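You operate a simulated robot arm through the tools that you are given. There is no shell and no other tool. Be economical: measure what you need, move in short steps, check, and stop when the job is done.

You are at the controls of a simulated robot arm. One attempt, no reset.

## Task
Pump 2 doses of glue into the green cup.
Fine: stand the cup on the grey slide and leave it there; slide back out; white switch to CLOSED after pumping; no drips; pots, blocks and the other cup stay put.

Only the result counts: the job must be done as asked and must still hold three seconds after the hand-in. Knocking over, shifting, dropping, spilling or breaking anything else fails it.

## Robot
A 6-joint arm with a two-finger parallel gripper, fixed in place. Base frame: the origin is at the foot of the arm, x ahead of it, y to its left, z up; the work surface is at about z = 0. Lengths are in mm, angles in degrees, forces in N, time in s.
With the tool pointing down near the work surface it reaches from about 140 to 580 mm from the base axis. Its first joint turns from -66.0 to 66.0 degrees. Payload 2.1 kg.
Tool frame: the origin (TCP) lies between the finger pads and is the grasp point; the fingertips stand 30 mm ahead of it; z points along the fingers, y is the line along which they close. The gripper opens to 94 mm. The fingers are 28 mm wide and 10 mm thick; the gripper's body (50 by 96 mm) begins 55 mm behind the TCP.
Orientation is told as [roll, pitch, yaw] about the base's x, y, z axes, in that order, counted from this pose: with the fingers straight down and closing along the base's y, the tool's x points along the base's -x, its y along +y and its z along -z.

## Interface
- The arm moves only by the tool jog_arm. Its argument "steps" is a list of rows, each a list of 3 entries, a list of its own where there are three numbers: the shift along the base's x, y, z in units of 400 mm (1.0 is 400 mm), then the turn, a rotation vector about the base's x, y, z in units of 60 degrees (1.0 is 60 degrees), then the opening, from 0 (shut) to 1 (fully open). In form: [[[tx, ty, tz], [rx, ry, rz], gripper], ...]. A call has 1 to 20 rows; each row is the pose to reach, as a shift and turn from the pose commanded when the call began. A call with a number of a shift or a turn outside -1 to 1 is refused whole. Rows are played at 5 a second. More than 50 mm and 8.6 degrees between two rows, or a gripper value outside its range, and nothing of the call is played. Where a pose cannot be reached the arm comes as near as it can. A force on the tool above 40 N (or 10 N above the force at the start of the call, whichever is more), or a blocked arm, ends the call early, and 0.2 s more pass. Each finger travels about 72 mm/s and halts on what it meets, pressing with about 43 N; the grip force reading is that of the motor and also rises with nothing between the fingers. The clock runs only during rows and for 0.2 s after the last one: add rows that repeat a pose to give the fingers time. The reply holds the time, the measured pose of the TCP, the force on the tool along the base axes, the opening and the grip force, in the units named above and with some noise, with the torque about the TCP (base axes, N m) and any sound that the robot's microphone picked up, and new pictures: "show" is both (left out), scene, wrist or none.
- Cameras (640 x 400 px; columns grow to the right, rows downward): "scene" is fixed at [64.2, -385.4, 477.4]; the picture's right is [0.65, -0.76, 0.00], its down [-0.49, -0.42, -0.76] and it looks along [0.58, 0.49, -0.65] (base axes); focal length 214 px, centre (320, 200). "wrist" rides on the gripper at [76, 14, -103] in the tool frame; the picture's right is [-0.18, 0.98, 0.00], its down [-0.75, -0.14, -0.64] and it looks along [-0.63, -0.12, 0.77] (tool axes); focal length 243 px, centre (320, 200).
- probe_pixels(camera, pixels): for up to 12 pixels [column, row] of the newest picture of that camera ("zoom" is the newest enlarged one), the place [x, y, z] in the base frame of the surface seen there, good to about 2 mm. The clock stands still meanwhile.
- inspect(camera, box): a new picture of the part [left, top, right, bottom] of that camera's present view, enlarged. The clock stands still meanwhile.
- hand_in(): hands the job in; it is judged then, once.

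Keep the steps short. Do not move on a guess: measure, check each grasp and each placing, and mend mistakes. In all there are 80 turns and 200 pictures (those below and enlarged ones count). Leave the gripper open and the arm clear of the work at the hand-in unless told otherwise, and finish with a single line.

The tools are called after "Request:" as a command line: name --argument value ..., lists and objects as JSON in quotes. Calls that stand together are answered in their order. jog_arm: Moves the arm, as the interface text tells. Its arguments: {"type":"object","properties":{"steps":{"type":"array"},"show":{"type":"string","enum":["both","scene","wrist","none"]}},"required":["steps"]} The other tools are called the same way: probe_pixels (camera, pixels) gives the place of the surface under pixels of a picture; inspect (camera, box) takes an enlarged picture of a part of a camera's view; hand_in () hands the job in.

At the start:

```text
time_s: 0.0
eef_pos: [191.9, -180.6, 350.5]
orientation: [0.0, -0.1, 0.0]
force: [-0.3, -0.6, -0.7]
wrist_torque: [-0.01, 0.01, 0.02]
opening: 94.1
gripper_force: 0.1
```

scene: 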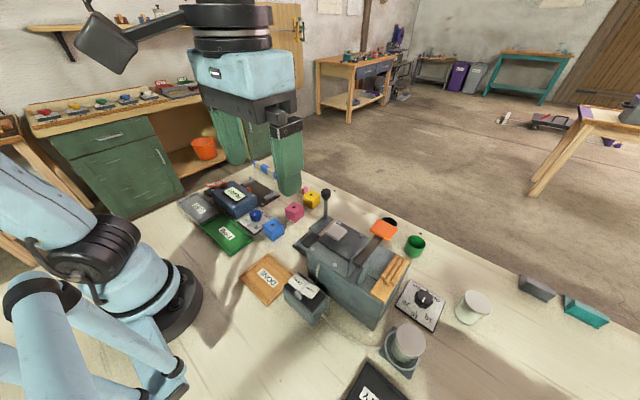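
wrist: 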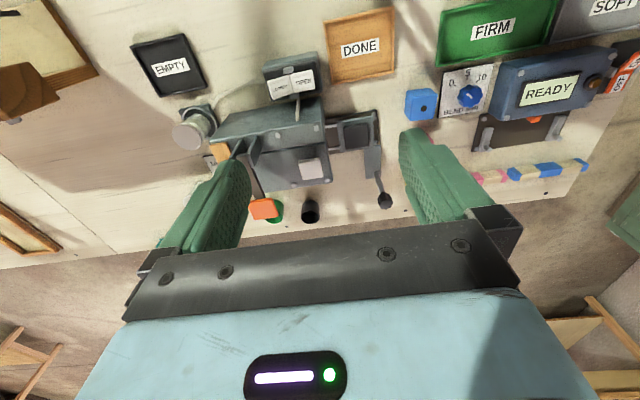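

I start by enlarging the middle of the scene to understand the machine, slide, switch and cups.

Request:
inspect --camera "scene" --box '[230, 170, 470, 320]'

Request:
inspect --camera "scene" --box '[330, 260, 530, 400]'

Request:
inspect --camera "wrist" --box '[150, 20, 430, 230]'

```text
2.67 times, centred on (350, 245) of scene
```

zoom: 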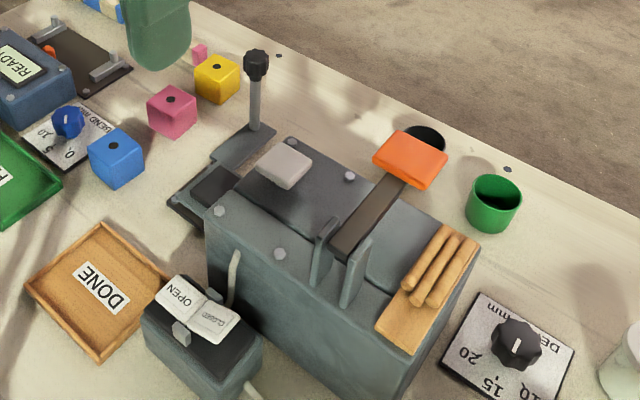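

```text
2.86 times, centred on (430, 330) of scene
```

zoom: 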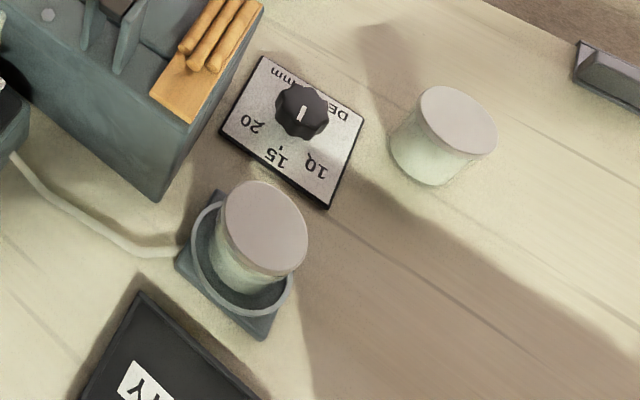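

```text
1.90 times, centred on (290, 125) of wrist
```

zoom: 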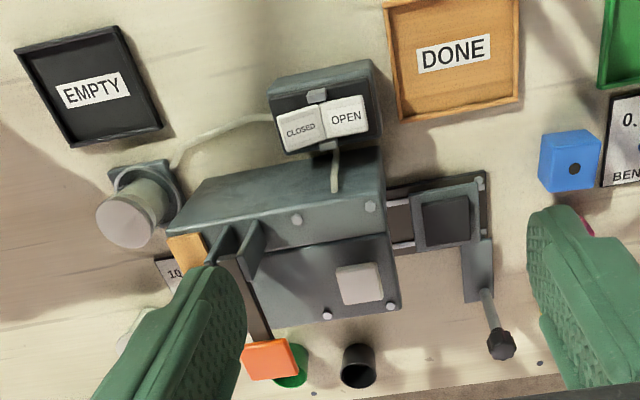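

The machine has a slide (with black recess and a knobbed post) on its left side, an orange lever on top and a white rocker switch. I measure the key points in the scene picture.

Request:
probe_pixels --camera "scene" --pixels '[[416, 239], [415, 246], [416, 254], [390, 221], [384, 228], [325, 193], [324, 215], [311, 240], [296, 284], [308, 292], [337, 232], [360, 258]]'

Request:
probe_pixels --camera "wrist" --pixels '[[276, 213], [310, 210], [263, 208], [358, 132], [385, 201], [308, 170], [305, 80], [283, 88], [340, 135], [370, 115], [372, 148], [290, 75]]'

```text
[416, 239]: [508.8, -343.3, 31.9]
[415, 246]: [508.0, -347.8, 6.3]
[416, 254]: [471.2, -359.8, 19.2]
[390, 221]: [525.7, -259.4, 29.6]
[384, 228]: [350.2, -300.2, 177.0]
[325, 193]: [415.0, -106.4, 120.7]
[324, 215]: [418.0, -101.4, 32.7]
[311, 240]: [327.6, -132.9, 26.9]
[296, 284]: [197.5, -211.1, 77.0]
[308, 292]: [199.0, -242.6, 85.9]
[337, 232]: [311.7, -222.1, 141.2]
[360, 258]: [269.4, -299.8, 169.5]
```

```text
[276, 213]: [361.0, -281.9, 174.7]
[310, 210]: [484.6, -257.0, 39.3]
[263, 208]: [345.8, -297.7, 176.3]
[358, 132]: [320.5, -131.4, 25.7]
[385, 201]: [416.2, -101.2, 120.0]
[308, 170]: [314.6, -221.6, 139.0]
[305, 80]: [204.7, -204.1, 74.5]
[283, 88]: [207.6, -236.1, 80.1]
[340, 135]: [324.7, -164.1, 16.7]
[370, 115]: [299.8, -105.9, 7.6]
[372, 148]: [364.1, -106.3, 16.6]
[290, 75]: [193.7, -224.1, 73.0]
```

Now I take close-ups: the cups, the slide, and the switch.

Request:
inspect --camera "scene" --box '[370, 205, 440, 265]'

Request:
probe_pixels --camera "zoom" --pixels '[[345, 282], [495, 300], [420, 260], [420, 350], [420, 460], [350, 400], [480, 400], [420, 400], [170, 110], [100, 140], [230, 180], [420, 310]]'

Request:
inspect --camera "scene" --box '[275, 260, 345, 330]'

Request:
inspect --camera "wrist" --box '[250, 40, 400, 140]'

```text
6.67 times, centred on (405, 235) of scene
```

zoom: 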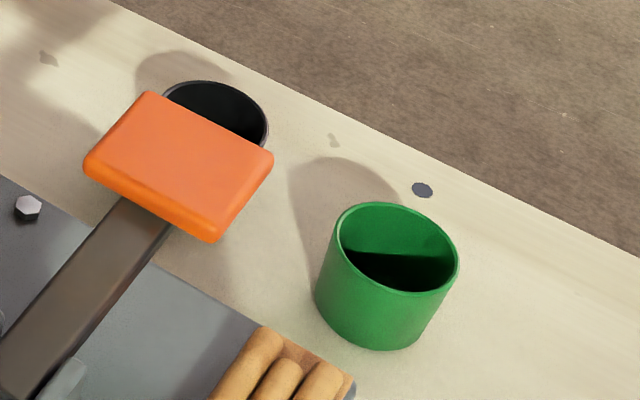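

```text
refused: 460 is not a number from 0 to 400
```

```text
5.71 times, centred on (310, 295) of scene
```

zoom: 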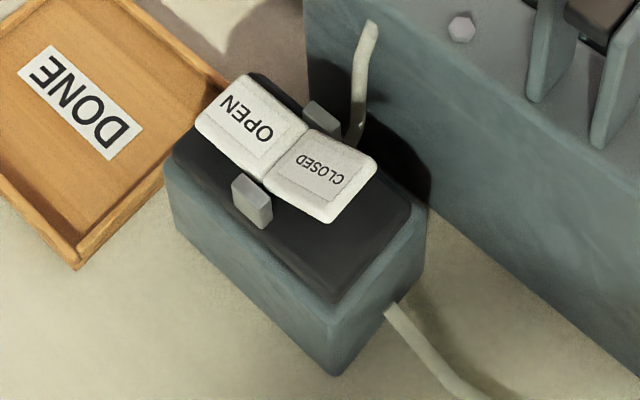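

```text
4.00 times, centred on (325, 90) of wrist
```

zoom: 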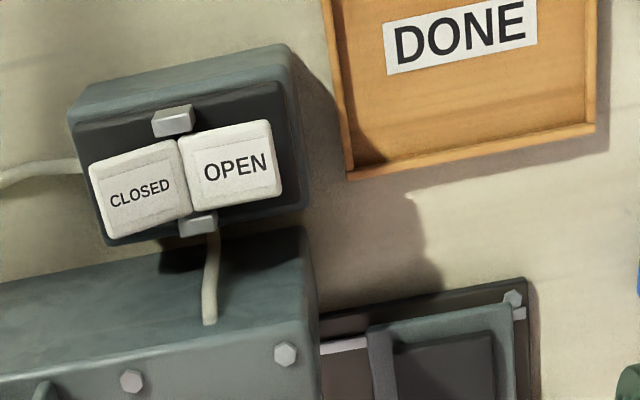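

Now I probe the rocker (last zoom is the wrist one) for its tilt, and the cup in scene pixels.

Request:
probe_pixels --camera "zoom" --pixels '[[270, 185], [240, 150], [200, 185], [175, 175], [140, 205], [105, 220], [172, 122], [282, 110], [105, 155], [380, 330], [345, 345], [510, 320]]'

Request:
probe_pixels --camera "scene" --pixels '[[406.5, 241], [437, 244], [407, 237.5], [421, 236], [422, 248], [405.5, 250], [412, 256], [418, 252], [395, 218], [409, 222], [402, 265], [366, 320]]'

```text
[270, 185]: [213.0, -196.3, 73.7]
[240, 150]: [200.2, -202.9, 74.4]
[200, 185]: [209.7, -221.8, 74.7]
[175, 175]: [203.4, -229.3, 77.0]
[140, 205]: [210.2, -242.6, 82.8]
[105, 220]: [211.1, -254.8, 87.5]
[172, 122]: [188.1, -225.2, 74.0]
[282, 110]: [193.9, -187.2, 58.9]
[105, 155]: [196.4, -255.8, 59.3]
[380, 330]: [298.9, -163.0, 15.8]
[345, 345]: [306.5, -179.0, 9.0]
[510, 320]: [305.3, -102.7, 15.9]
```

```text
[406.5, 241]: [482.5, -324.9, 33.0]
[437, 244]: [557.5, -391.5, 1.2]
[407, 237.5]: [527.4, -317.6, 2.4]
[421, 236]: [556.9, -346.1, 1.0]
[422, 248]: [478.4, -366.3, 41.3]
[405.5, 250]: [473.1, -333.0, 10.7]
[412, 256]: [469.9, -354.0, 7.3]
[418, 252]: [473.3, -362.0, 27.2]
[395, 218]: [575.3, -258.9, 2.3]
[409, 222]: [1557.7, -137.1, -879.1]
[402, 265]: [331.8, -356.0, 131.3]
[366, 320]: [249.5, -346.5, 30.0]
```

OPEN lies flat at z≈74 and CLOSED stands up to z≈87, so the switch seems to be OPEN now. I look closer at the slide.

Request:
inspect --camera "wrist" --box '[320, 95, 410, 215]'

Request:
inspect --camera "scene" --box '[285, 180, 355, 260]'

Request:
probe_pixels --camera "zoom" --pixels '[[250, 280], [215, 275], [245, 305], [275, 305], [290, 285], [265, 260], [240, 290], [300, 210], [330, 195], [300, 240], [195, 300], [280, 230]]'

```text
3.33 times, centred on (365, 155) of wrist
```

zoom: 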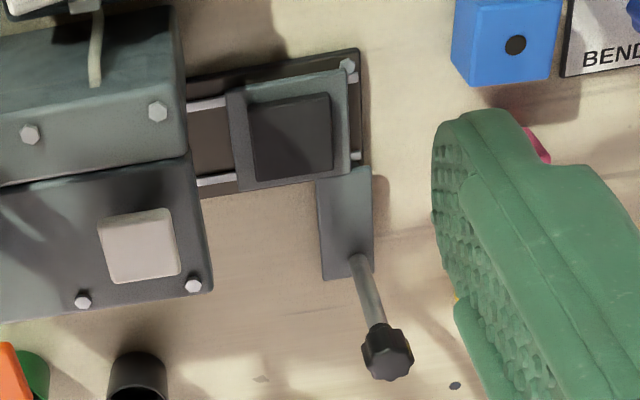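

```text
5.00 times, centred on (320, 220) of scene
```

zoom: 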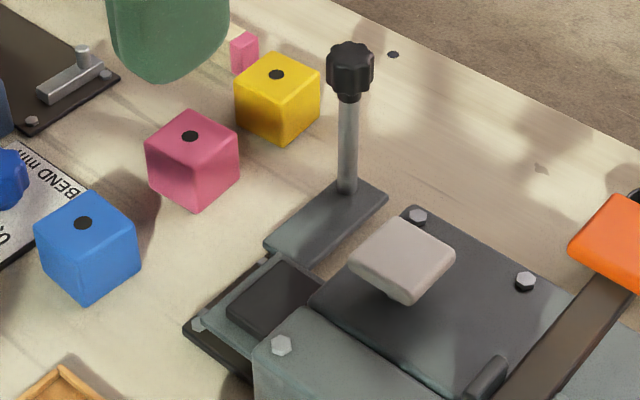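

```text
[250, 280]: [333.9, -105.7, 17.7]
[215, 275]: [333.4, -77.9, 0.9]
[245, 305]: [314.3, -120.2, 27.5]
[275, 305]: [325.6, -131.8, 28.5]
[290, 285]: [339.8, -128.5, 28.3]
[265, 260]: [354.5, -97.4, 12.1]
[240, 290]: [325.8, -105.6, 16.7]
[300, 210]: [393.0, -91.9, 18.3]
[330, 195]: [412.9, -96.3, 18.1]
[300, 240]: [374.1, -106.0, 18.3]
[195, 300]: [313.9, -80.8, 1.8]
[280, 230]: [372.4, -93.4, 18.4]
```

Pad on the slide is at z≈28, plate z≈17. I look at the machine's top and dial in more detail to tell which part is the pump.

Request:
inspect --camera "wrist" --box '[210, 120, 330, 195]'

Request:
inspect --camera "scene" --box '[340, 210, 420, 290]'

Request:
inspect --camera "scene" --box '[380, 270, 460, 340]'

```text
5.33 times, centred on (270, 158) of wrist
```

zoom: 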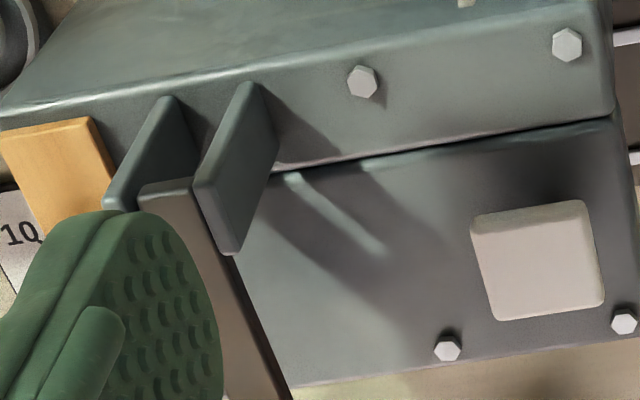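

```text
5.00 times, centred on (380, 250) of scene
```

zoom: 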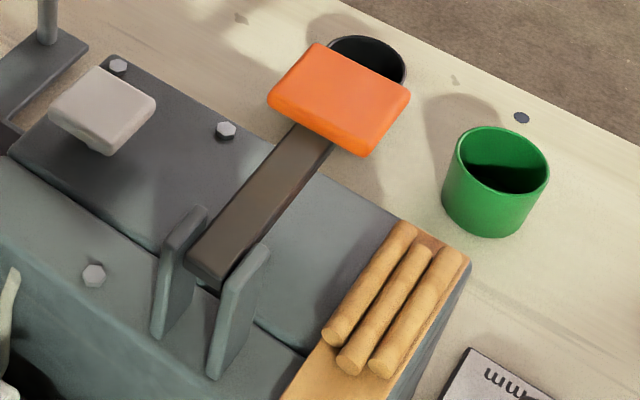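

```text
5.71 times, centred on (420, 305) of scene
```

zoom: 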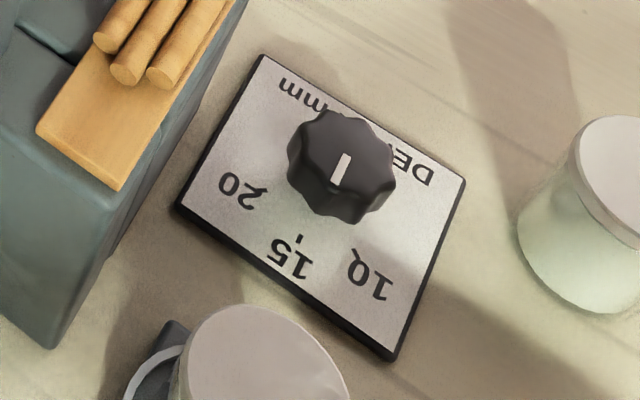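

The orange lever looks like the pump handle and the depth dial looks unrelated. I first go to the green cup (centre about 491,-349, rim z 42), staying high and yawing -35° so that I can tilt outward there.

Request:
jog_arm --steps '[[[0.078, -0.04, -0.018], [0, 0, -0.084], 0.95], [[0.156, -0.079, -0.036], [0, 0, -0.169], 0.9], [[0.234, -0.119, -0.054], [0, 0, -0.253], 0.85], [[0.311, -0.159, -0.071], [0, 0, -0.337], 0.8], [[0.389, -0.199, -0.089], [0, 0, -0.421], 0.8], [[0.467, -0.238, -0.107], [0, 0, -0.506], 0.8], [[0.545, -0.278, -0.125], [0, 0, -0.59], 0.8], [[0.545, -0.278, -0.125], [0, 0, -0.59], 0.8]]'

```text
time_s: 1.8
eef_pos: [411.1, -292.9, 300.3]
orientation: [0.0, -0.2, -35.4]
force: [-0.3, 0.8, 0.0]
wrist_torque: [-0.04, 0.0, 0.03]
opening: 75.6
gripper_force: 0.0
```

scene: 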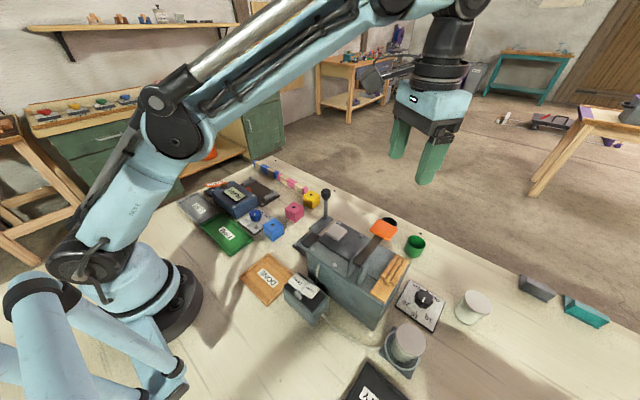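
wrist: 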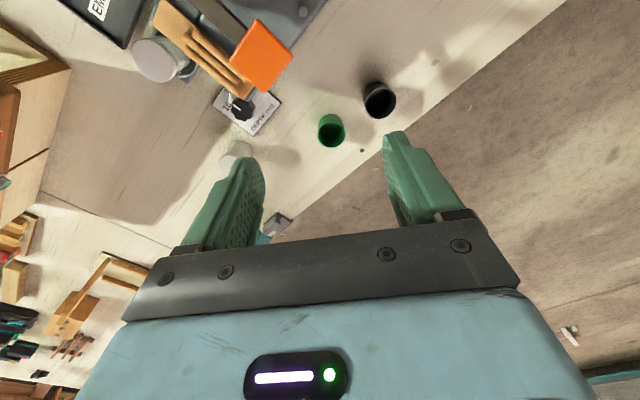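

I enlarge both cups from above to measure them well.

Request:
inspect --camera "wrist" --box '[300, 80, 400, 150]'

```text
5.71 times, centred on (350, 115) of wrist
```

zoom: 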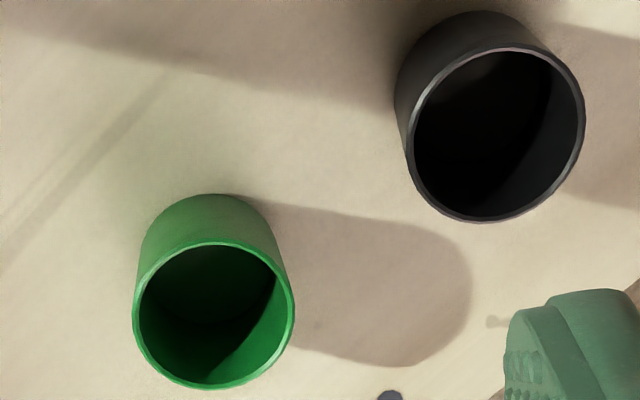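

Request:
probe_pixels --camera "zoom" --pixels '[[215, 244], [136, 315], [292, 315], [213, 385], [160, 264], [270, 264], [215, 222], [500, 49], [410, 140], [582, 125], [490, 220], [213, 330]]'

```text
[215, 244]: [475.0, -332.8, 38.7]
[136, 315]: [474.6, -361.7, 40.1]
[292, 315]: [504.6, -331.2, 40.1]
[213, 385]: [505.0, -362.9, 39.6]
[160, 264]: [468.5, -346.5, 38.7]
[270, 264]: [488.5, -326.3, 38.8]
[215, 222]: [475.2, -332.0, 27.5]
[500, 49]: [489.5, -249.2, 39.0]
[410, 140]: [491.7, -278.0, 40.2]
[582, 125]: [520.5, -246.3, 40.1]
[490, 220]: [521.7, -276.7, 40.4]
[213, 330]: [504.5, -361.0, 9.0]
```

Green cup: centre (490,-347), radius ≈21.5, rim z 40, 600 mm out. A 15° outward tilt should suffice. I check the machine's far edge so that the camera housing clears it.

Request:
inspect --camera "scene" --box '[330, 205, 450, 285]'

Request:
probe_pixels --camera "scene" --pixels '[[409, 258], [405, 256], [395, 247], [350, 225], [391, 238], [397, 229], [373, 232], [391, 221], [380, 75], [368, 88], [365, 70], [395, 92]]'

```text
5.00 times, centred on (390, 245) of scene
```

zoom: 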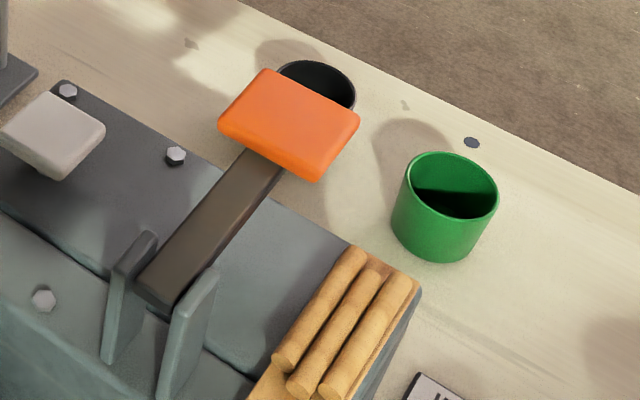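

```text
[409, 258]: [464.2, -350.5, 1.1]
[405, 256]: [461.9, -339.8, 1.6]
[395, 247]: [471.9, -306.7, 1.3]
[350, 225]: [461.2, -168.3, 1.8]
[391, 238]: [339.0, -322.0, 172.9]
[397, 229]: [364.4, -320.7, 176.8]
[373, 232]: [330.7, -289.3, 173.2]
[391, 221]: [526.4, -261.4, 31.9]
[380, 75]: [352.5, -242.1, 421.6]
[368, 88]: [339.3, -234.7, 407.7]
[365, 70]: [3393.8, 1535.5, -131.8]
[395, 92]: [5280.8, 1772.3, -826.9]
```

Clearance is fine. I go to above the cup with a 15° outward tilt, at z≈110.

Request:
jog_arm --steps '[[[0.032, -0.022, -0.079], [-0.024, -0.034, 0], 0.8], [[0.064, -0.044, -0.158], [-0.048, -0.068, 0], 0.8], [[0.096, -0.066, -0.237], [-0.073, -0.102, 0], 0.8], [[0.127, -0.087, -0.317], [-0.097, -0.136, 0], 0.8], [[0.159, -0.109, -0.396], [-0.121, -0.17, 0], 0.8], [[0.191, -0.131, -0.475], [-0.145, -0.204, 0], 0.8], [[0.191, -0.131, -0.475], [-0.145, -0.204, 0], 0.8]]'

```text
time_s: 3.4
eef_pos: [486.5, -343.5, 110.7]
orientation: [0.1, -15.3, -35.2]
force: [0.2, 0.3, 0.5]
wrist_torque: [0.03, 0.01, 0.04]
opening: 75.2
gripper_force: 0.2
```

scene: 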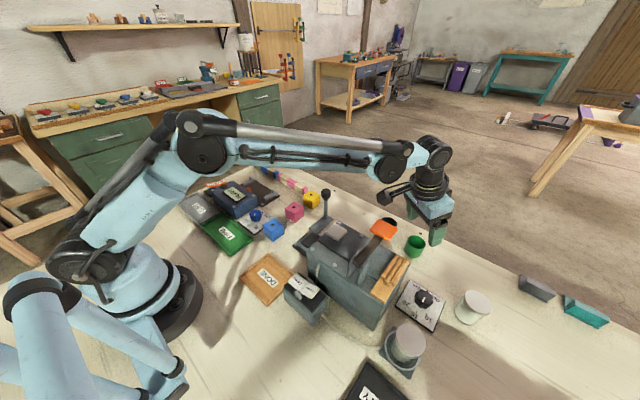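
wrist: 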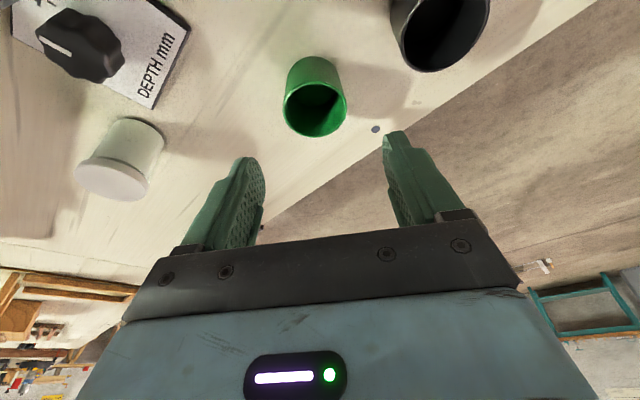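

Reached. I descend in steps so the fingers straddle the cup.

Request:
jog_arm --steps '[[[0.002, -0.004, -0.045], [0, 0, 0], 0.8], [[0.002, -0.004, -0.09], [0, 0, 0], 0.8], [[0.002, -0.004, -0.135], [0, 0, 0], 0.8], [[0.002, -0.004, -0.18], [0, 0, 0], 0.8], [[0.002, -0.004, -0.18], [0, 0, 0], 0.8]]'

```text
time_s: 4.6
eef_pos: [486.8, -345.7, 36.6]
orientation: [0.0, -15.2, -35.3]
force: [-0.1, -0.2, 0.0]
wrist_torque: [0.01, 0.03, 0.01]
opening: 75.1
gripper_force: 0.1
```

scene: 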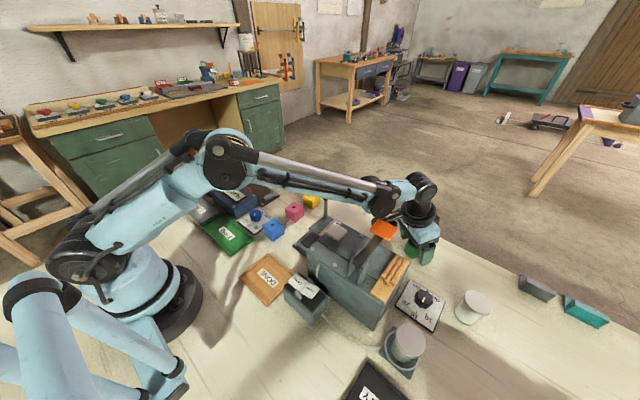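
wrist: 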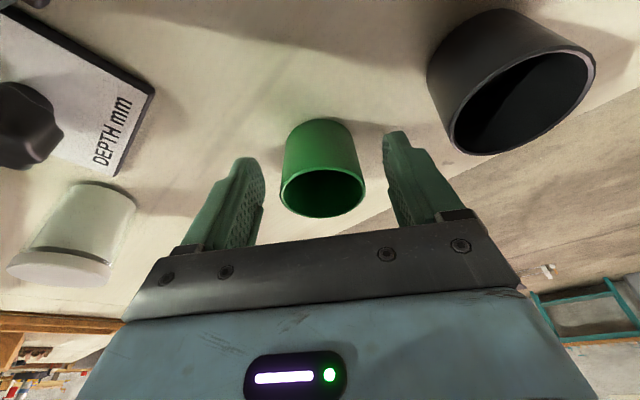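

The cup is between the fingers. I close gently to just below the cup's 43 mm width.

Request:
jog_arm --steps '[[[0, 0, 0], [0, 0, 0], 0.65], [[0, 0, 0], [0, 0, 0], 0.52], [[0, 0, 0], [0, 0, 0], 0.44], [[0, 0, 0], [0, 0, 0], 0.42], [[0, 0, 0], [0, 0, 0], 0.42]]' --show "wrist"

```text
time_s: 5.8
eef_pos: [486.8, -346.4, 37.2]
orientation: [0.0, -15.1, -35.3]
force: [0.6, -0.5, 1.6]
wrist_torque: [0.02, -0.01, -0.04]
opening: 43.4
gripper_force: 43.2
```

wrist: 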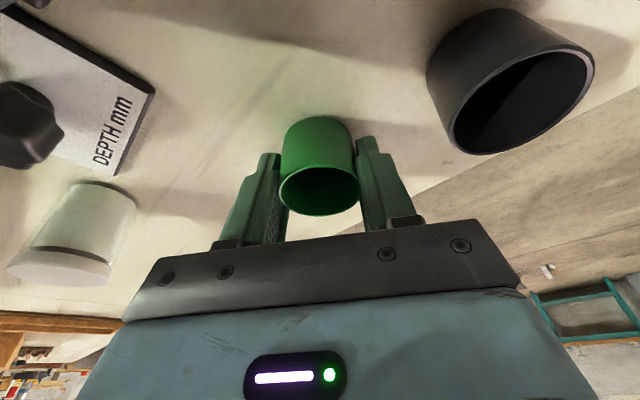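

Grasped (43.4 mm, 43 N). I lift straight up.

Request:
jog_arm --steps '[[[0, 0, 0.03], [0, 0, 0], 0.42], [[0, 0, 0.1], [0, 0, 0], 0.42], [[0, 0, 0.2], [0, 0, 0], 0.42], [[0, 0, 0.3], [0, 0, 0], 0.42], [[0, 0, 0.4], [0, 0, 0], 0.42], [[0, 0, 0.5], [0, 0, 0], 0.42], [[0, 0, 0.55], [0, 0, 0], 0.42]]'

```text
time_s: 7.4
eef_pos: [481.3, -340.6, 257.3]
orientation: [0.0, -15.2, -35.3]
force: [0.3, 0.5, -0.4]
wrist_torque: [-0.04, 0.02, 0.02]
opening: 43.4
gripper_force: 43.0
out of reach, approached as far as the arm can: row 7
```

scene: 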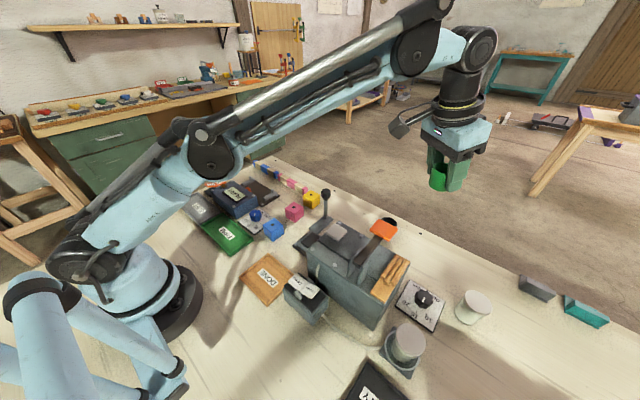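
wrist: 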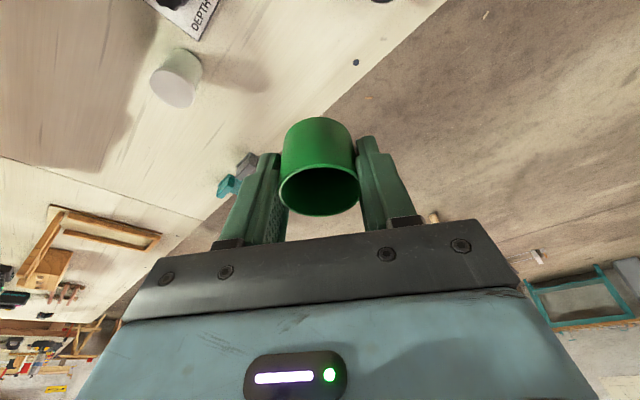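

Held firmly. I move inwards and take the tilt out.

Request:
jog_arm --steps '[[[-0.04, 0.06, 0.005], [0.024, 0.034, 0], 0.42], [[-0.08, 0.12, 0.01], [0.048, 0.068, 0], 0.42], [[-0.12, 0.18, 0.015], [0.073, 0.102, 0], 0.42], [[-0.155, 0.24, 0.02], [0.097, 0.136, 0], 0.42], [[-0.19, 0.3, 0.025], [0.121, 0.17, 0], 0.42], [[-0.218, 0.364, 0.03], [0.145, 0.204, 0], 0.42], [[-0.218, 0.364, 0.03], [0.145, 0.204, 0], 0.42]]' --show "none"

```text
time_s: 9.0
eef_pos: [394.0, -195.6, 266.8]
orientation: [0.0, -0.1, -35.3]
force: [-0.1, 0.5, 0.0]
wrist_torque: [-0.04, 0.01, 0.0]
opening: 43.6
gripper_force: 43.1
```

Now I move above the slide (325,-131) at z≈210 and yaw to -90°, so that the fingers close along x and the camera looks towards the machine's opening.

Request:
jog_arm --steps '[[[-0.022, 0.02, -0.018], [0, 0, -0.114], 0.42], [[-0.043, 0.04, -0.036], [0, 0, -0.228], 0.42], [[-0.065, 0.061, -0.053], [0, 0, -0.342], 0.42], [[-0.086, 0.081, -0.071], [0, 0, -0.456], 0.42], [[-0.108, 0.101, -0.089], [0, 0, -0.57], 0.42], [[-0.129, 0.121, -0.107], [0, 0, -0.684], 0.42], [[-0.151, 0.141, -0.125], [0, 0, -0.798], 0.42], [[-0.173, 0.162, -0.143], [0, 0, -0.912], 0.42], [[-0.173, 0.162, -0.143], [0, 0, -0.912], 0.42]]'

```text
time_s: 11.0
eef_pos: [323.4, -130.2, 210.6]
orientation: [-0.1, -0.2, -90.0]
force: [-0.4, -0.3, -1.0]
wrist_torque: [0.03, -0.01, 0.01]
opening: 43.3
gripper_force: 43.2
```

scene: 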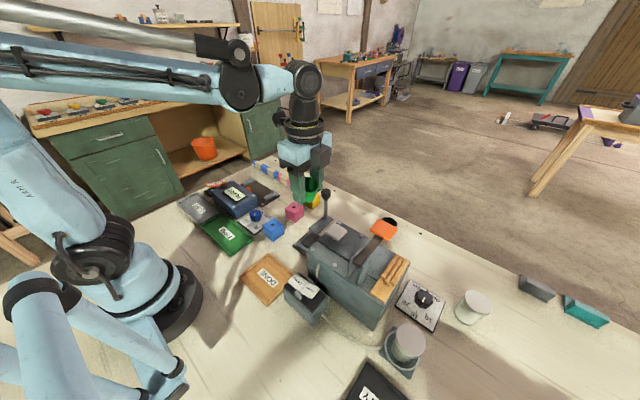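
wrist: 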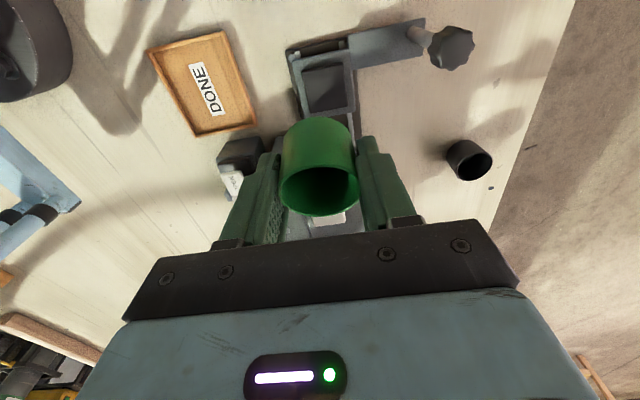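

I enlarge the slide in the wrist view to measure the pad's edges and check the cup's bottom.

Request:
inspect --camera "wrist" --box '[270, 30, 380, 140]'

Request:
inspect --camera "scene" --box '[270, 130, 370, 270]'

```text
3.64 times, centred on (325, 85) of wrist
```

zoom: 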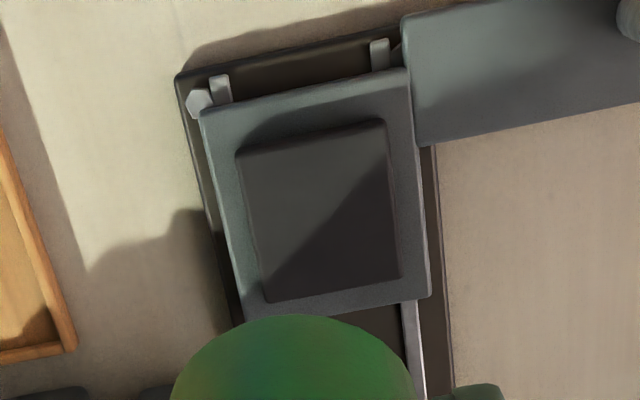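

```text
2.86 times, centred on (320, 200) of scene
```

zoom: 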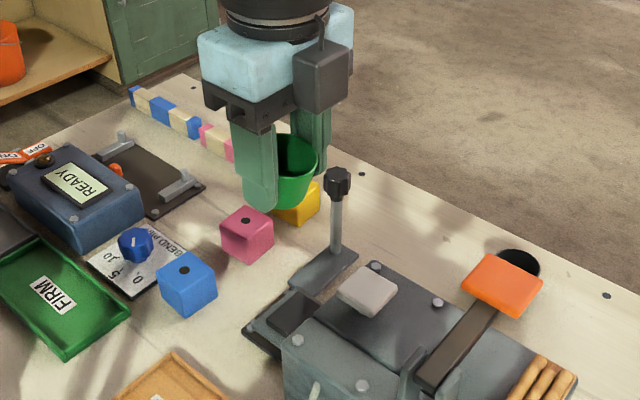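

I probe pad corners in the wrist view, and the box beside the gripper in the scene view.

Request:
probe_pixels --camera "wrist" --pixels '[[304, 74], [342, 66], [346, 104], [311.5, 111], [325, 88], [300, 85], [350, 80], [322, 150], [300, 170], [345, 170]]'

Request:
probe_pixels --camera "scene" --pixels '[[320, 156], [318, 165], [305, 180], [310, 203]]'

```text
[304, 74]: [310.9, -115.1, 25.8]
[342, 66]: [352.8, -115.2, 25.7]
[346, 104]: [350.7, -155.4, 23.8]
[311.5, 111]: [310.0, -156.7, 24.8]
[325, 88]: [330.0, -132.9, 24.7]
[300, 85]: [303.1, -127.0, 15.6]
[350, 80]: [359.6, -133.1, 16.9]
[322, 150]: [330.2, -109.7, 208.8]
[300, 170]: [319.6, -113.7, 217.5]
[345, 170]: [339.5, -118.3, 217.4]
```

```text
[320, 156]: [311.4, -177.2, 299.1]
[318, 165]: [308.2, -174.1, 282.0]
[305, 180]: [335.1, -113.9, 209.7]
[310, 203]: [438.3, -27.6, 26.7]
```

The pad spans x 309–353, y -158…-113 (centre 331,-135.5, z≈25). The cup was taken with a 15° tilt, so I tilt the tool the same way again to hold it upright, and come down to z≈90.

Request:
jog_arm --steps '[[[0.005, -0.001, -0.075], [-0.0625, 0, 0], 0.42], [[0.01, -0.003, -0.15], [-0.125, 0, 0], 0.42], [[0.015, -0.005, -0.225], [-0.1875, 0, 0], 0.42], [[0.02, -0.006, -0.3], [-0.25, 0, 0], 0.42], [[0.02, -0.006, -0.3], [-0.25, 0, 0], 0.42]]'

```text
time_s: 12.2
eef_pos: [333.8, -132.5, 89.7]
orientation: [0.1, -15.2, -90.0]
force: [-0.4, 0.0, -0.4]
wrist_torque: [0.01, 0.01, 0.01]
opening: 43.7
gripper_force: 43.0
```

scene: 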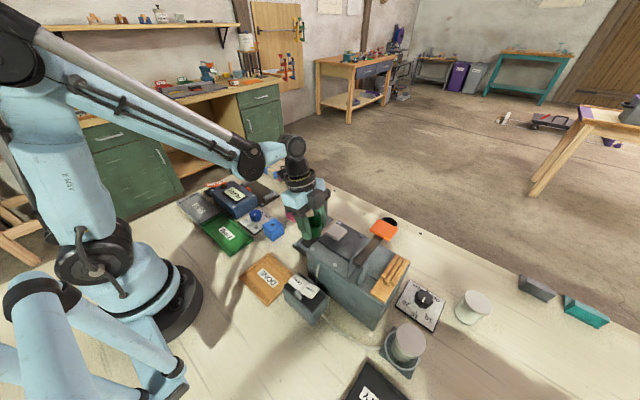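
wrist: 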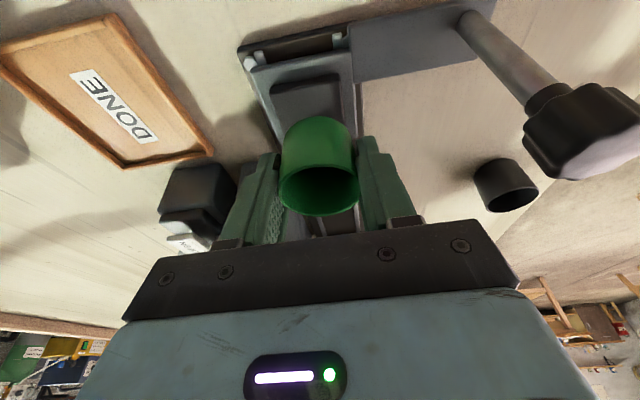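

I check cup against pad by enlarging.

Request:
inspect --camera "wrist" --box '[230, 30, 400, 220]'

Request:
probe_pixels --camera "wrist" --pixels '[[320, 120], [300, 124], [340, 126], [320, 172], [284, 175], [355, 175], [275, 85], [340, 80], [308, 95], [320, 213]]'

Request:
inspect --camera "scene" --box '[270, 180, 350, 260]'

```text
2.11 times, centred on (315, 125) of wrist
```

zoom: 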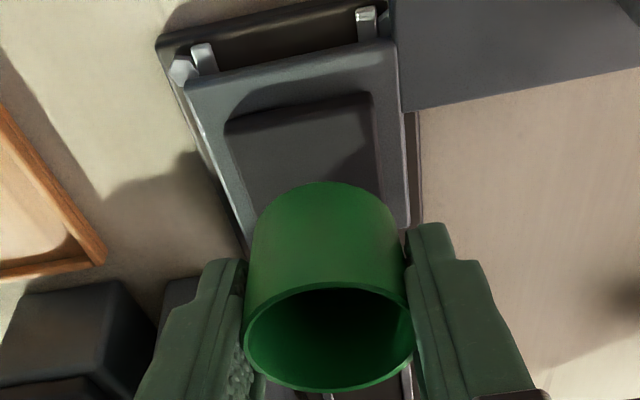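

```text
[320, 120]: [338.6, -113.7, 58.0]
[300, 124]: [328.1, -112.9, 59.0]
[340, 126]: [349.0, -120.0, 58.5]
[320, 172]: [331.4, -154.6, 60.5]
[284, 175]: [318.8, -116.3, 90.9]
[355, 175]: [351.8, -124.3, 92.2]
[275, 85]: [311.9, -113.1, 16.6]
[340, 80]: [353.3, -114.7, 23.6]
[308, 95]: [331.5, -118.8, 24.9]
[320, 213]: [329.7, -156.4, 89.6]
```

```text
5.00 times, centred on (310, 220) of scene
```

zoom: 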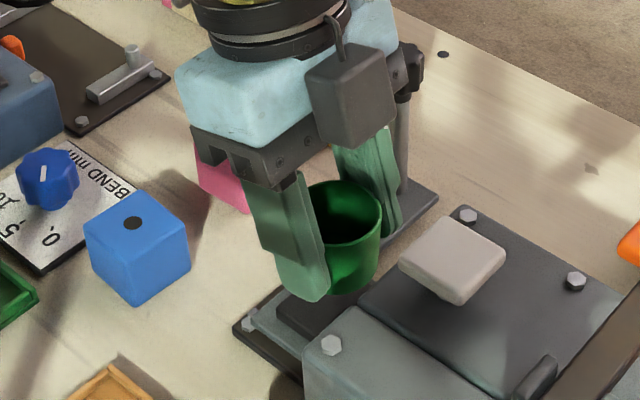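

The cup is upright, centred on about (331.5,-134.6), matching the pad centre. I lower it with small final steps.

Request:
jog_arm --steps '[[[0, -0.002, -0.03], [0, 0, 0], 0.42], [[0, -0.002, -0.05], [0, 0, 0], 0.42], [[0, -0.002, -0.06], [0, 0, 0], 0.42], [[0, -0.002, -0.062], [0, 0, 0], 0.42]]' --show "none"

Request:
jog_arm --steps '[[[0, 0, -0.002], [0, 0, 0], 0.42], [[0, 0, -0.0035], [0, 0, 0], 0.42]]' --show "scene"

Request:
inspect --camera "scene" --box '[285, 205, 345, 255]'

```text
time_s: 13.2
eef_pos: [332.1, -134.3, 65.7]
orientation: [0.1, -15.2, -90.1]
force: [0.0, -0.1, 0.3]
wrist_torque: [0.04, 0.01, -0.01]
opening: 43.5
gripper_force: 42.9
```

```text
time_s: 13.8
eef_pos: [332.7, -132.9, 63.2]
orientation: [0.0, -15.2, -90.0]
force: [-0.4, -0.1, 0.0]
wrist_torque: [0.03, 0.0, -0.02]
opening: 43.5
gripper_force: 43.0
```

scene: 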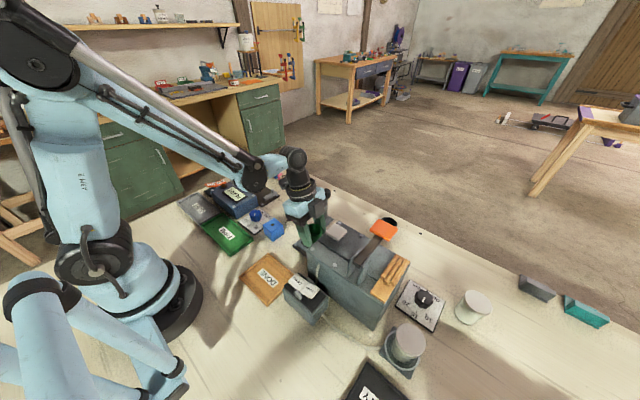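

```text
8.00 times, centred on (315, 230) of scene
```

zoom: 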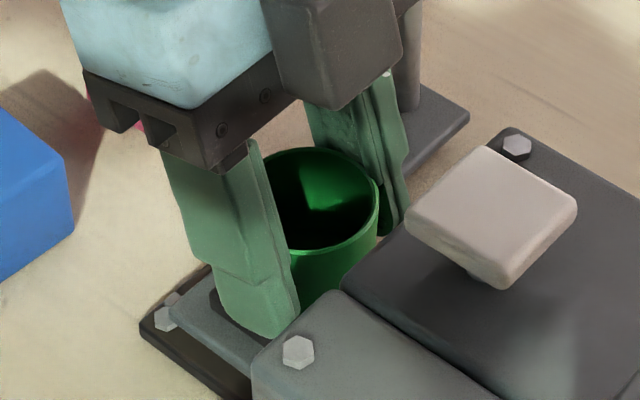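

No contact force yet; I go down in 0.4–0.8 mm steps until I feel the pad.

Request:
jog_arm --steps '[[[0, 0, -0.002], [0, 0, 0], 0.42], [[0, 0, -0.002], [0, 0, 0], 0.42]]' --show "none"

Request:
jog_arm --steps '[[[0, 0, -0.002], [0, 0, 0], 0.42], [[0, 0, -0.002], [0, 0, 0], 0.42]]' --show "none"

Request:
jog_arm --steps '[[[0, 0, -0.002], [0, 0, 0], 0.42], [[0, 0, -0.002], [0, 0, 0], 0.42]]' --show "none"

```text
time_s: 14.4
eef_pos: [331.6, -133.3, 62.5]
orientation: [0.2, -15.2, -90.1]
force: [2.9, 0.1, 22.6]
wrist_torque: [-0.06, -0.07, 0.03]
opening: 43.5
gripper_force: 43.0
```

```text
time_s: 15.0
eef_pos: [333.3, -133.2, 61.0]
orientation: [0.1, -15.2, -90.0]
force: [-0.3, -1.9, 39.8]
wrist_torque: [-0.2, 0.01, 0.01]
opening: 43.5
gripper_force: 42.9
```

```text
time_s: 15.6
eef_pos: [332.4, -133.2, 61.1]
orientation: [0.1, -15.3, -90.0]
force: [1.2, -5.8, 40.0]
wrist_torque: [-0.27, 0.01, -0.02]
opening: 43.6
gripper_force: 43.0
```

Contact was reached and I over-pressed slightly; I raise about 1.6 mm to unload, then open.

Request:
jog_arm --steps '[[[0, 0, 0.002], [0, 0, 0], 0.42], [[0, 0, 0.004], [0, 0, 0], 0.42]]' --show "none"

```text
time_s: 16.2
eef_pos: [331.8, -131.4, 62.7]
orientation: [0.1, -15.0, -89.9]
force: [0.1, -0.1, 1.0]
wrist_torque: [-0.01, -0.01, 0.0]
opening: 43.6
gripper_force: 43.2
```

Force is now ~1 N. I open the fingers gently.

Request:
jog_arm --steps '[[[0, 0, 0], [0, 0, 0], 0.5], [[0, 0, 0], [0, 0, 0], 0.6], [[0, 0, 0], [0, 0, 0], 0.65], [[0, 0, 0], [0, 0, 0], 0.65]]' --show "wrist"

Request:
inspect --camera "scene" --box '[285, 205, 345, 255]'

```text
time_s: 17.2
eef_pos: [332.1, -132.7, 63.4]
orientation: [0.1, -15.2, -90.0]
force: [0.5, 0.0, -0.2]
wrist_torque: [0.02, 0.0, -0.01]
opening: 61.2
gripper_force: 0.1
```

wrist: 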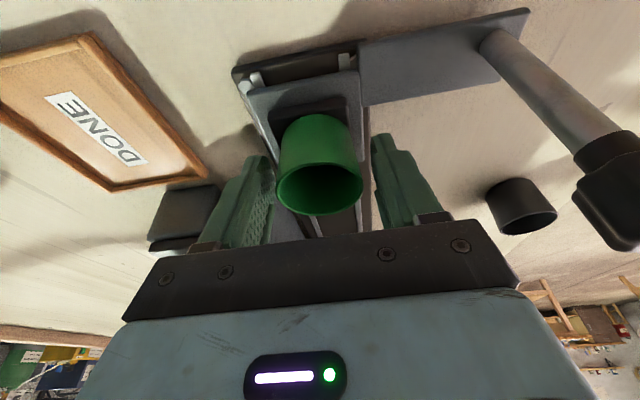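

```text
8.00 times, centred on (315, 230) of scene
```

zoom: 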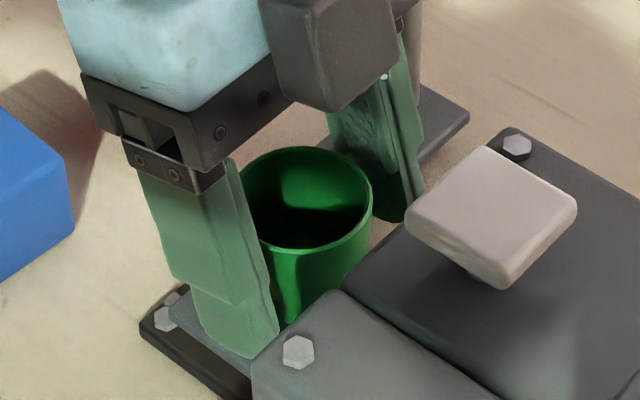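

The cup stands on the pad. I retract straight up.

Request:
jog_arm --steps '[[[0, 0, 0.05], [0, 0, 0], 0.65], [[0, 0, 0.14], [0, 0, 0], 0.65], [[0, 0, 0.23], [0, 0, 0], 0.65], [[0, 0, 0.32], [0, 0, 0], 0.65], [[0, 0, 0.4], [0, 0, 0], 0.65]]'

Request:
inspect --camera "wrist" --box '[220, 30, 480, 220]'

```text
time_s: 18.4
eef_pos: [334.2, -132.7, 222.9]
orientation: [0.0, -15.2, -90.0]
force: [0.2, 0.1, -0.3]
wrist_torque: [-0.03, 0.02, -0.02]
opening: 60.9
gripper_force: 0.0
```

scene: 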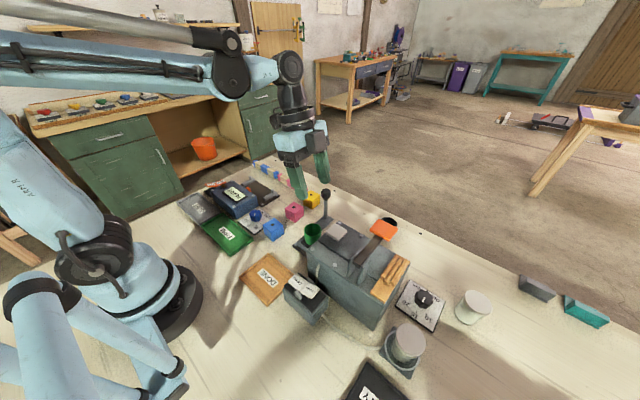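
wrist: 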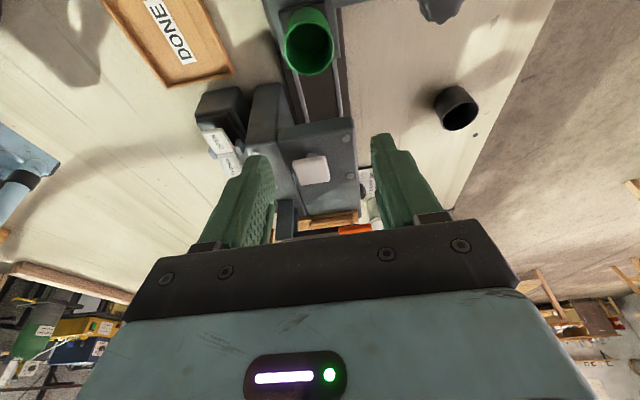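

```text
2.11 times, centred on (350, 125) of wrist
```

zoom: 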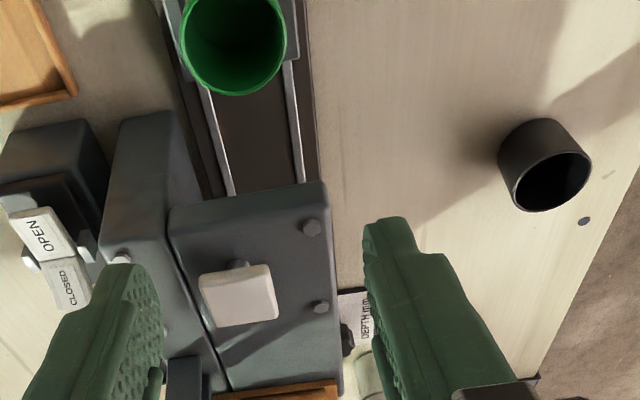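

The cup stands well. Before pushing the slide I want to see the machine's opening from the +y side, so I back off to +y, tilt more and go lower.

Request:
jog_arm --steps '[[[0, 0.08, 0], [-0.083, 0, 0], 0.65], [[0, 0.16, 0], [-0.167, 0, 0], 0.65], [[0, 0.24, -0.05], [-0.25, 0, 0], 0.65], [[0, 0.29, -0.14], [-0.333, 0, 0], 0.65], [[0, 0.29, -0.24], [-0.417, 0, 0], 0.65], [[0, 0.29, -0.3], [-0.417, 0, 0], 0.65], [[0, 0.29, -0.3], [-0.417, 0, 0], 0.65]]' --show "wrist"

```text
time_s: 20.0
eef_pos: [333.6, -18.3, 102.5]
orientation: [0.1, -40.3, -90.0]
force: [0.2, 0.1, -0.5]
wrist_torque: [0.02, -0.01, 0.02]
opening: 61.2
gripper_force: 0.1
```

wrist: 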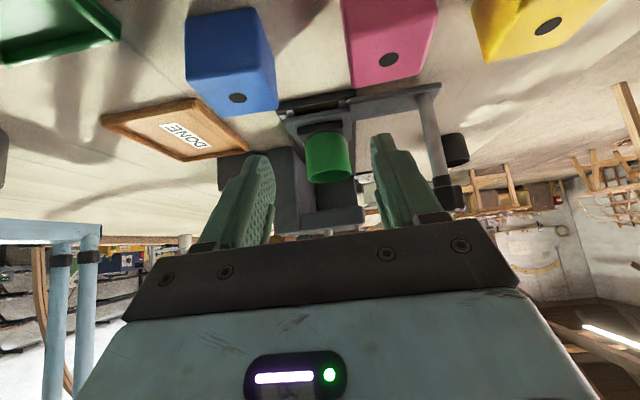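

Request:
inspect --camera "wrist" --box '[260, 80, 480, 250]'

Request:
inspect --camera "wrist" --box '[310, 150, 390, 210]'

```text
2.35 times, centred on (370, 165) of wrist
```

zoom: 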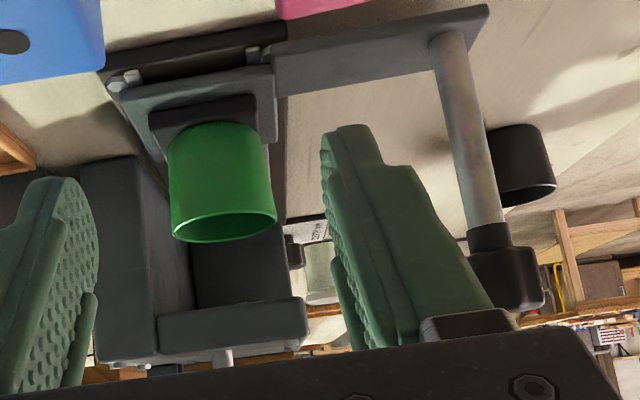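

```text
6.67 times, centred on (350, 180) of wrist
```

zoom: 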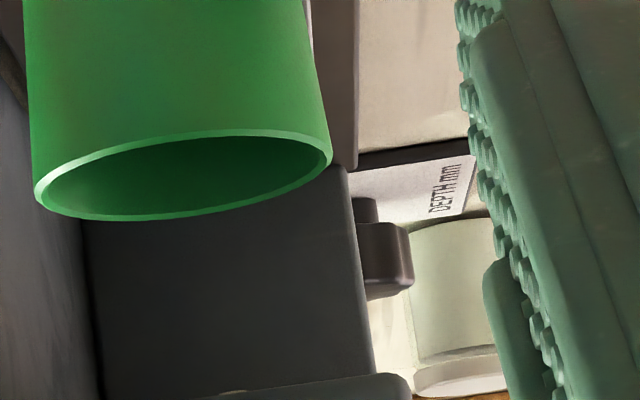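

The bay has a roof plate with the grey pad on top and is open to +y. I need to know what hangs below the roof. I probe heights of the plate and of the things below where the camera would go.

Request:
probe_pixels --camera "wrist" --pixels '[[345, 210], [345, 222], [330, 200], [345, 190], [300, 200], [350, 185], [330, 230]]'

Request:
probe_pixels --camera "scene" --pixels '[[235, 193], [262, 190], [256, 214], [274, 226], [294, 210], [311, 199], [250, 205], [225, 232]]'

```text
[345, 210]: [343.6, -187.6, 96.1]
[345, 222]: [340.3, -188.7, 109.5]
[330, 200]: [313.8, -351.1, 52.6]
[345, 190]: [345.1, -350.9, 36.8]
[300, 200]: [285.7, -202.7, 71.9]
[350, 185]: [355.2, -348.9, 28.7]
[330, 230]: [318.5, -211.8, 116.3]
```

```text
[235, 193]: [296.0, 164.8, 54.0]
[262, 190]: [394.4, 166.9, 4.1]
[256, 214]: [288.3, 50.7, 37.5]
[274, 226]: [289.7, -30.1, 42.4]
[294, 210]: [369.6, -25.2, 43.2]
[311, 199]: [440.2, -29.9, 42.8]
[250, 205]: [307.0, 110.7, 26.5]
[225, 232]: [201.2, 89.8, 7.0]
```

The bay runs from y -188 back to -351 with roof underside at z≈95. I tilt to a near-level view to look under the roof.

Request:
jog_arm --steps '[[[0, -0.01, -0.005], [-0.083, 0, 0], 0.65], [[0, -0.02, -0.01], [-0.167, 0, 0], 0.65], [[0, -0.02, -0.02], [-0.25, 0, 0], 0.65], [[0, -0.02, -0.03], [-0.25, 0, 0], 0.65]]' --show "wrist"

Request:
inspect --camera "wrist" --box '[260, 90, 400, 230]'

```text
time_s: 21.0
eef_pos: [332.2, -25.6, 89.7]
orientation: [0.1, -55.2, -90.1]
force: [0.0, 0.0, -0.5]
wrist_torque: [0.0, 0.0, 0.0]
opening: 61.3
gripper_force: 0.1
```

wrist: 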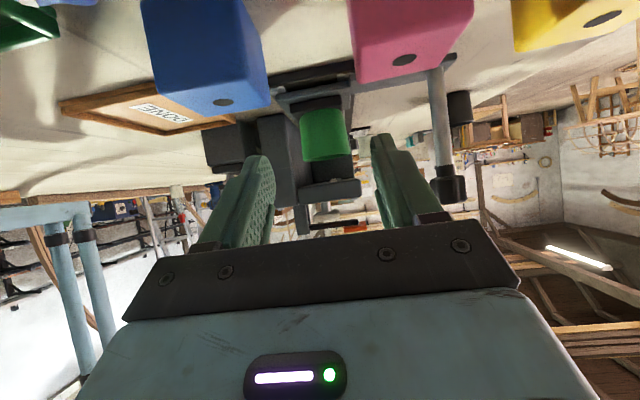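

```text
2.86 times, centred on (330, 160) of wrist
```

zoom: 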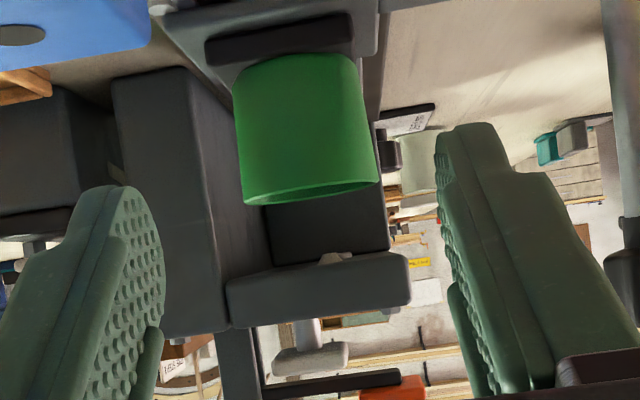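

A small pale tip shows under the roof at zoom (335,257). I enlarge and probe it.

Request:
inspect --camera "wrist" --box '[310, 155, 370, 205]'

Request:
probe_pixels --camera "zoom" --pixels '[[330, 210], [300, 205], [360, 205], [330, 190], [330, 220], [200, 260], [450, 260], [230, 100], [500, 150]]'

```text
8.00 times, centred on (340, 180) of wrist
```

zoom: 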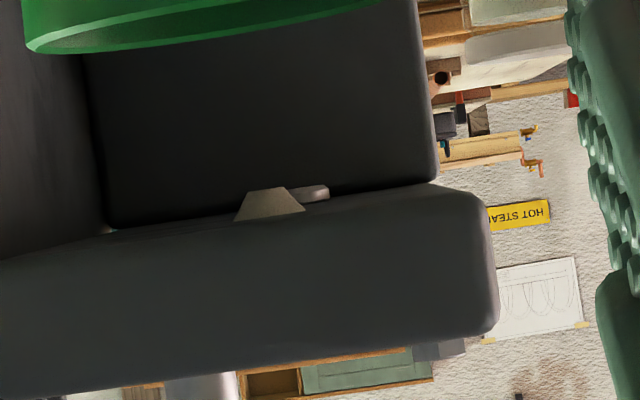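

```text
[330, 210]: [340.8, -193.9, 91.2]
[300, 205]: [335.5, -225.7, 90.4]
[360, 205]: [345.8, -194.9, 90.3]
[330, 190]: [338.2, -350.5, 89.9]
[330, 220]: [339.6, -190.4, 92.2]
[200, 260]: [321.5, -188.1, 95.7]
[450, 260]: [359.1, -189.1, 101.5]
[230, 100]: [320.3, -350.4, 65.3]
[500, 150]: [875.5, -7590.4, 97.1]
```

Two tips are seen: a cone at (270,205) and another at (310,192). I probe both.

Request:
probe_pixels --camera "zoom" --pixels '[[265, 202], [275, 208], [255, 205], [290, 207], [312, 190], [318, 197], [322, 188], [300, 190]]'

```text
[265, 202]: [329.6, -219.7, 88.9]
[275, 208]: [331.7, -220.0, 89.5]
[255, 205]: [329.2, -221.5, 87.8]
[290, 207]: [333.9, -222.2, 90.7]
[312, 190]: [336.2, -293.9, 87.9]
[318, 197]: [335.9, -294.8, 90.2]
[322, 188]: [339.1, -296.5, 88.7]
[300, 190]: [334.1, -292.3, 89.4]
```

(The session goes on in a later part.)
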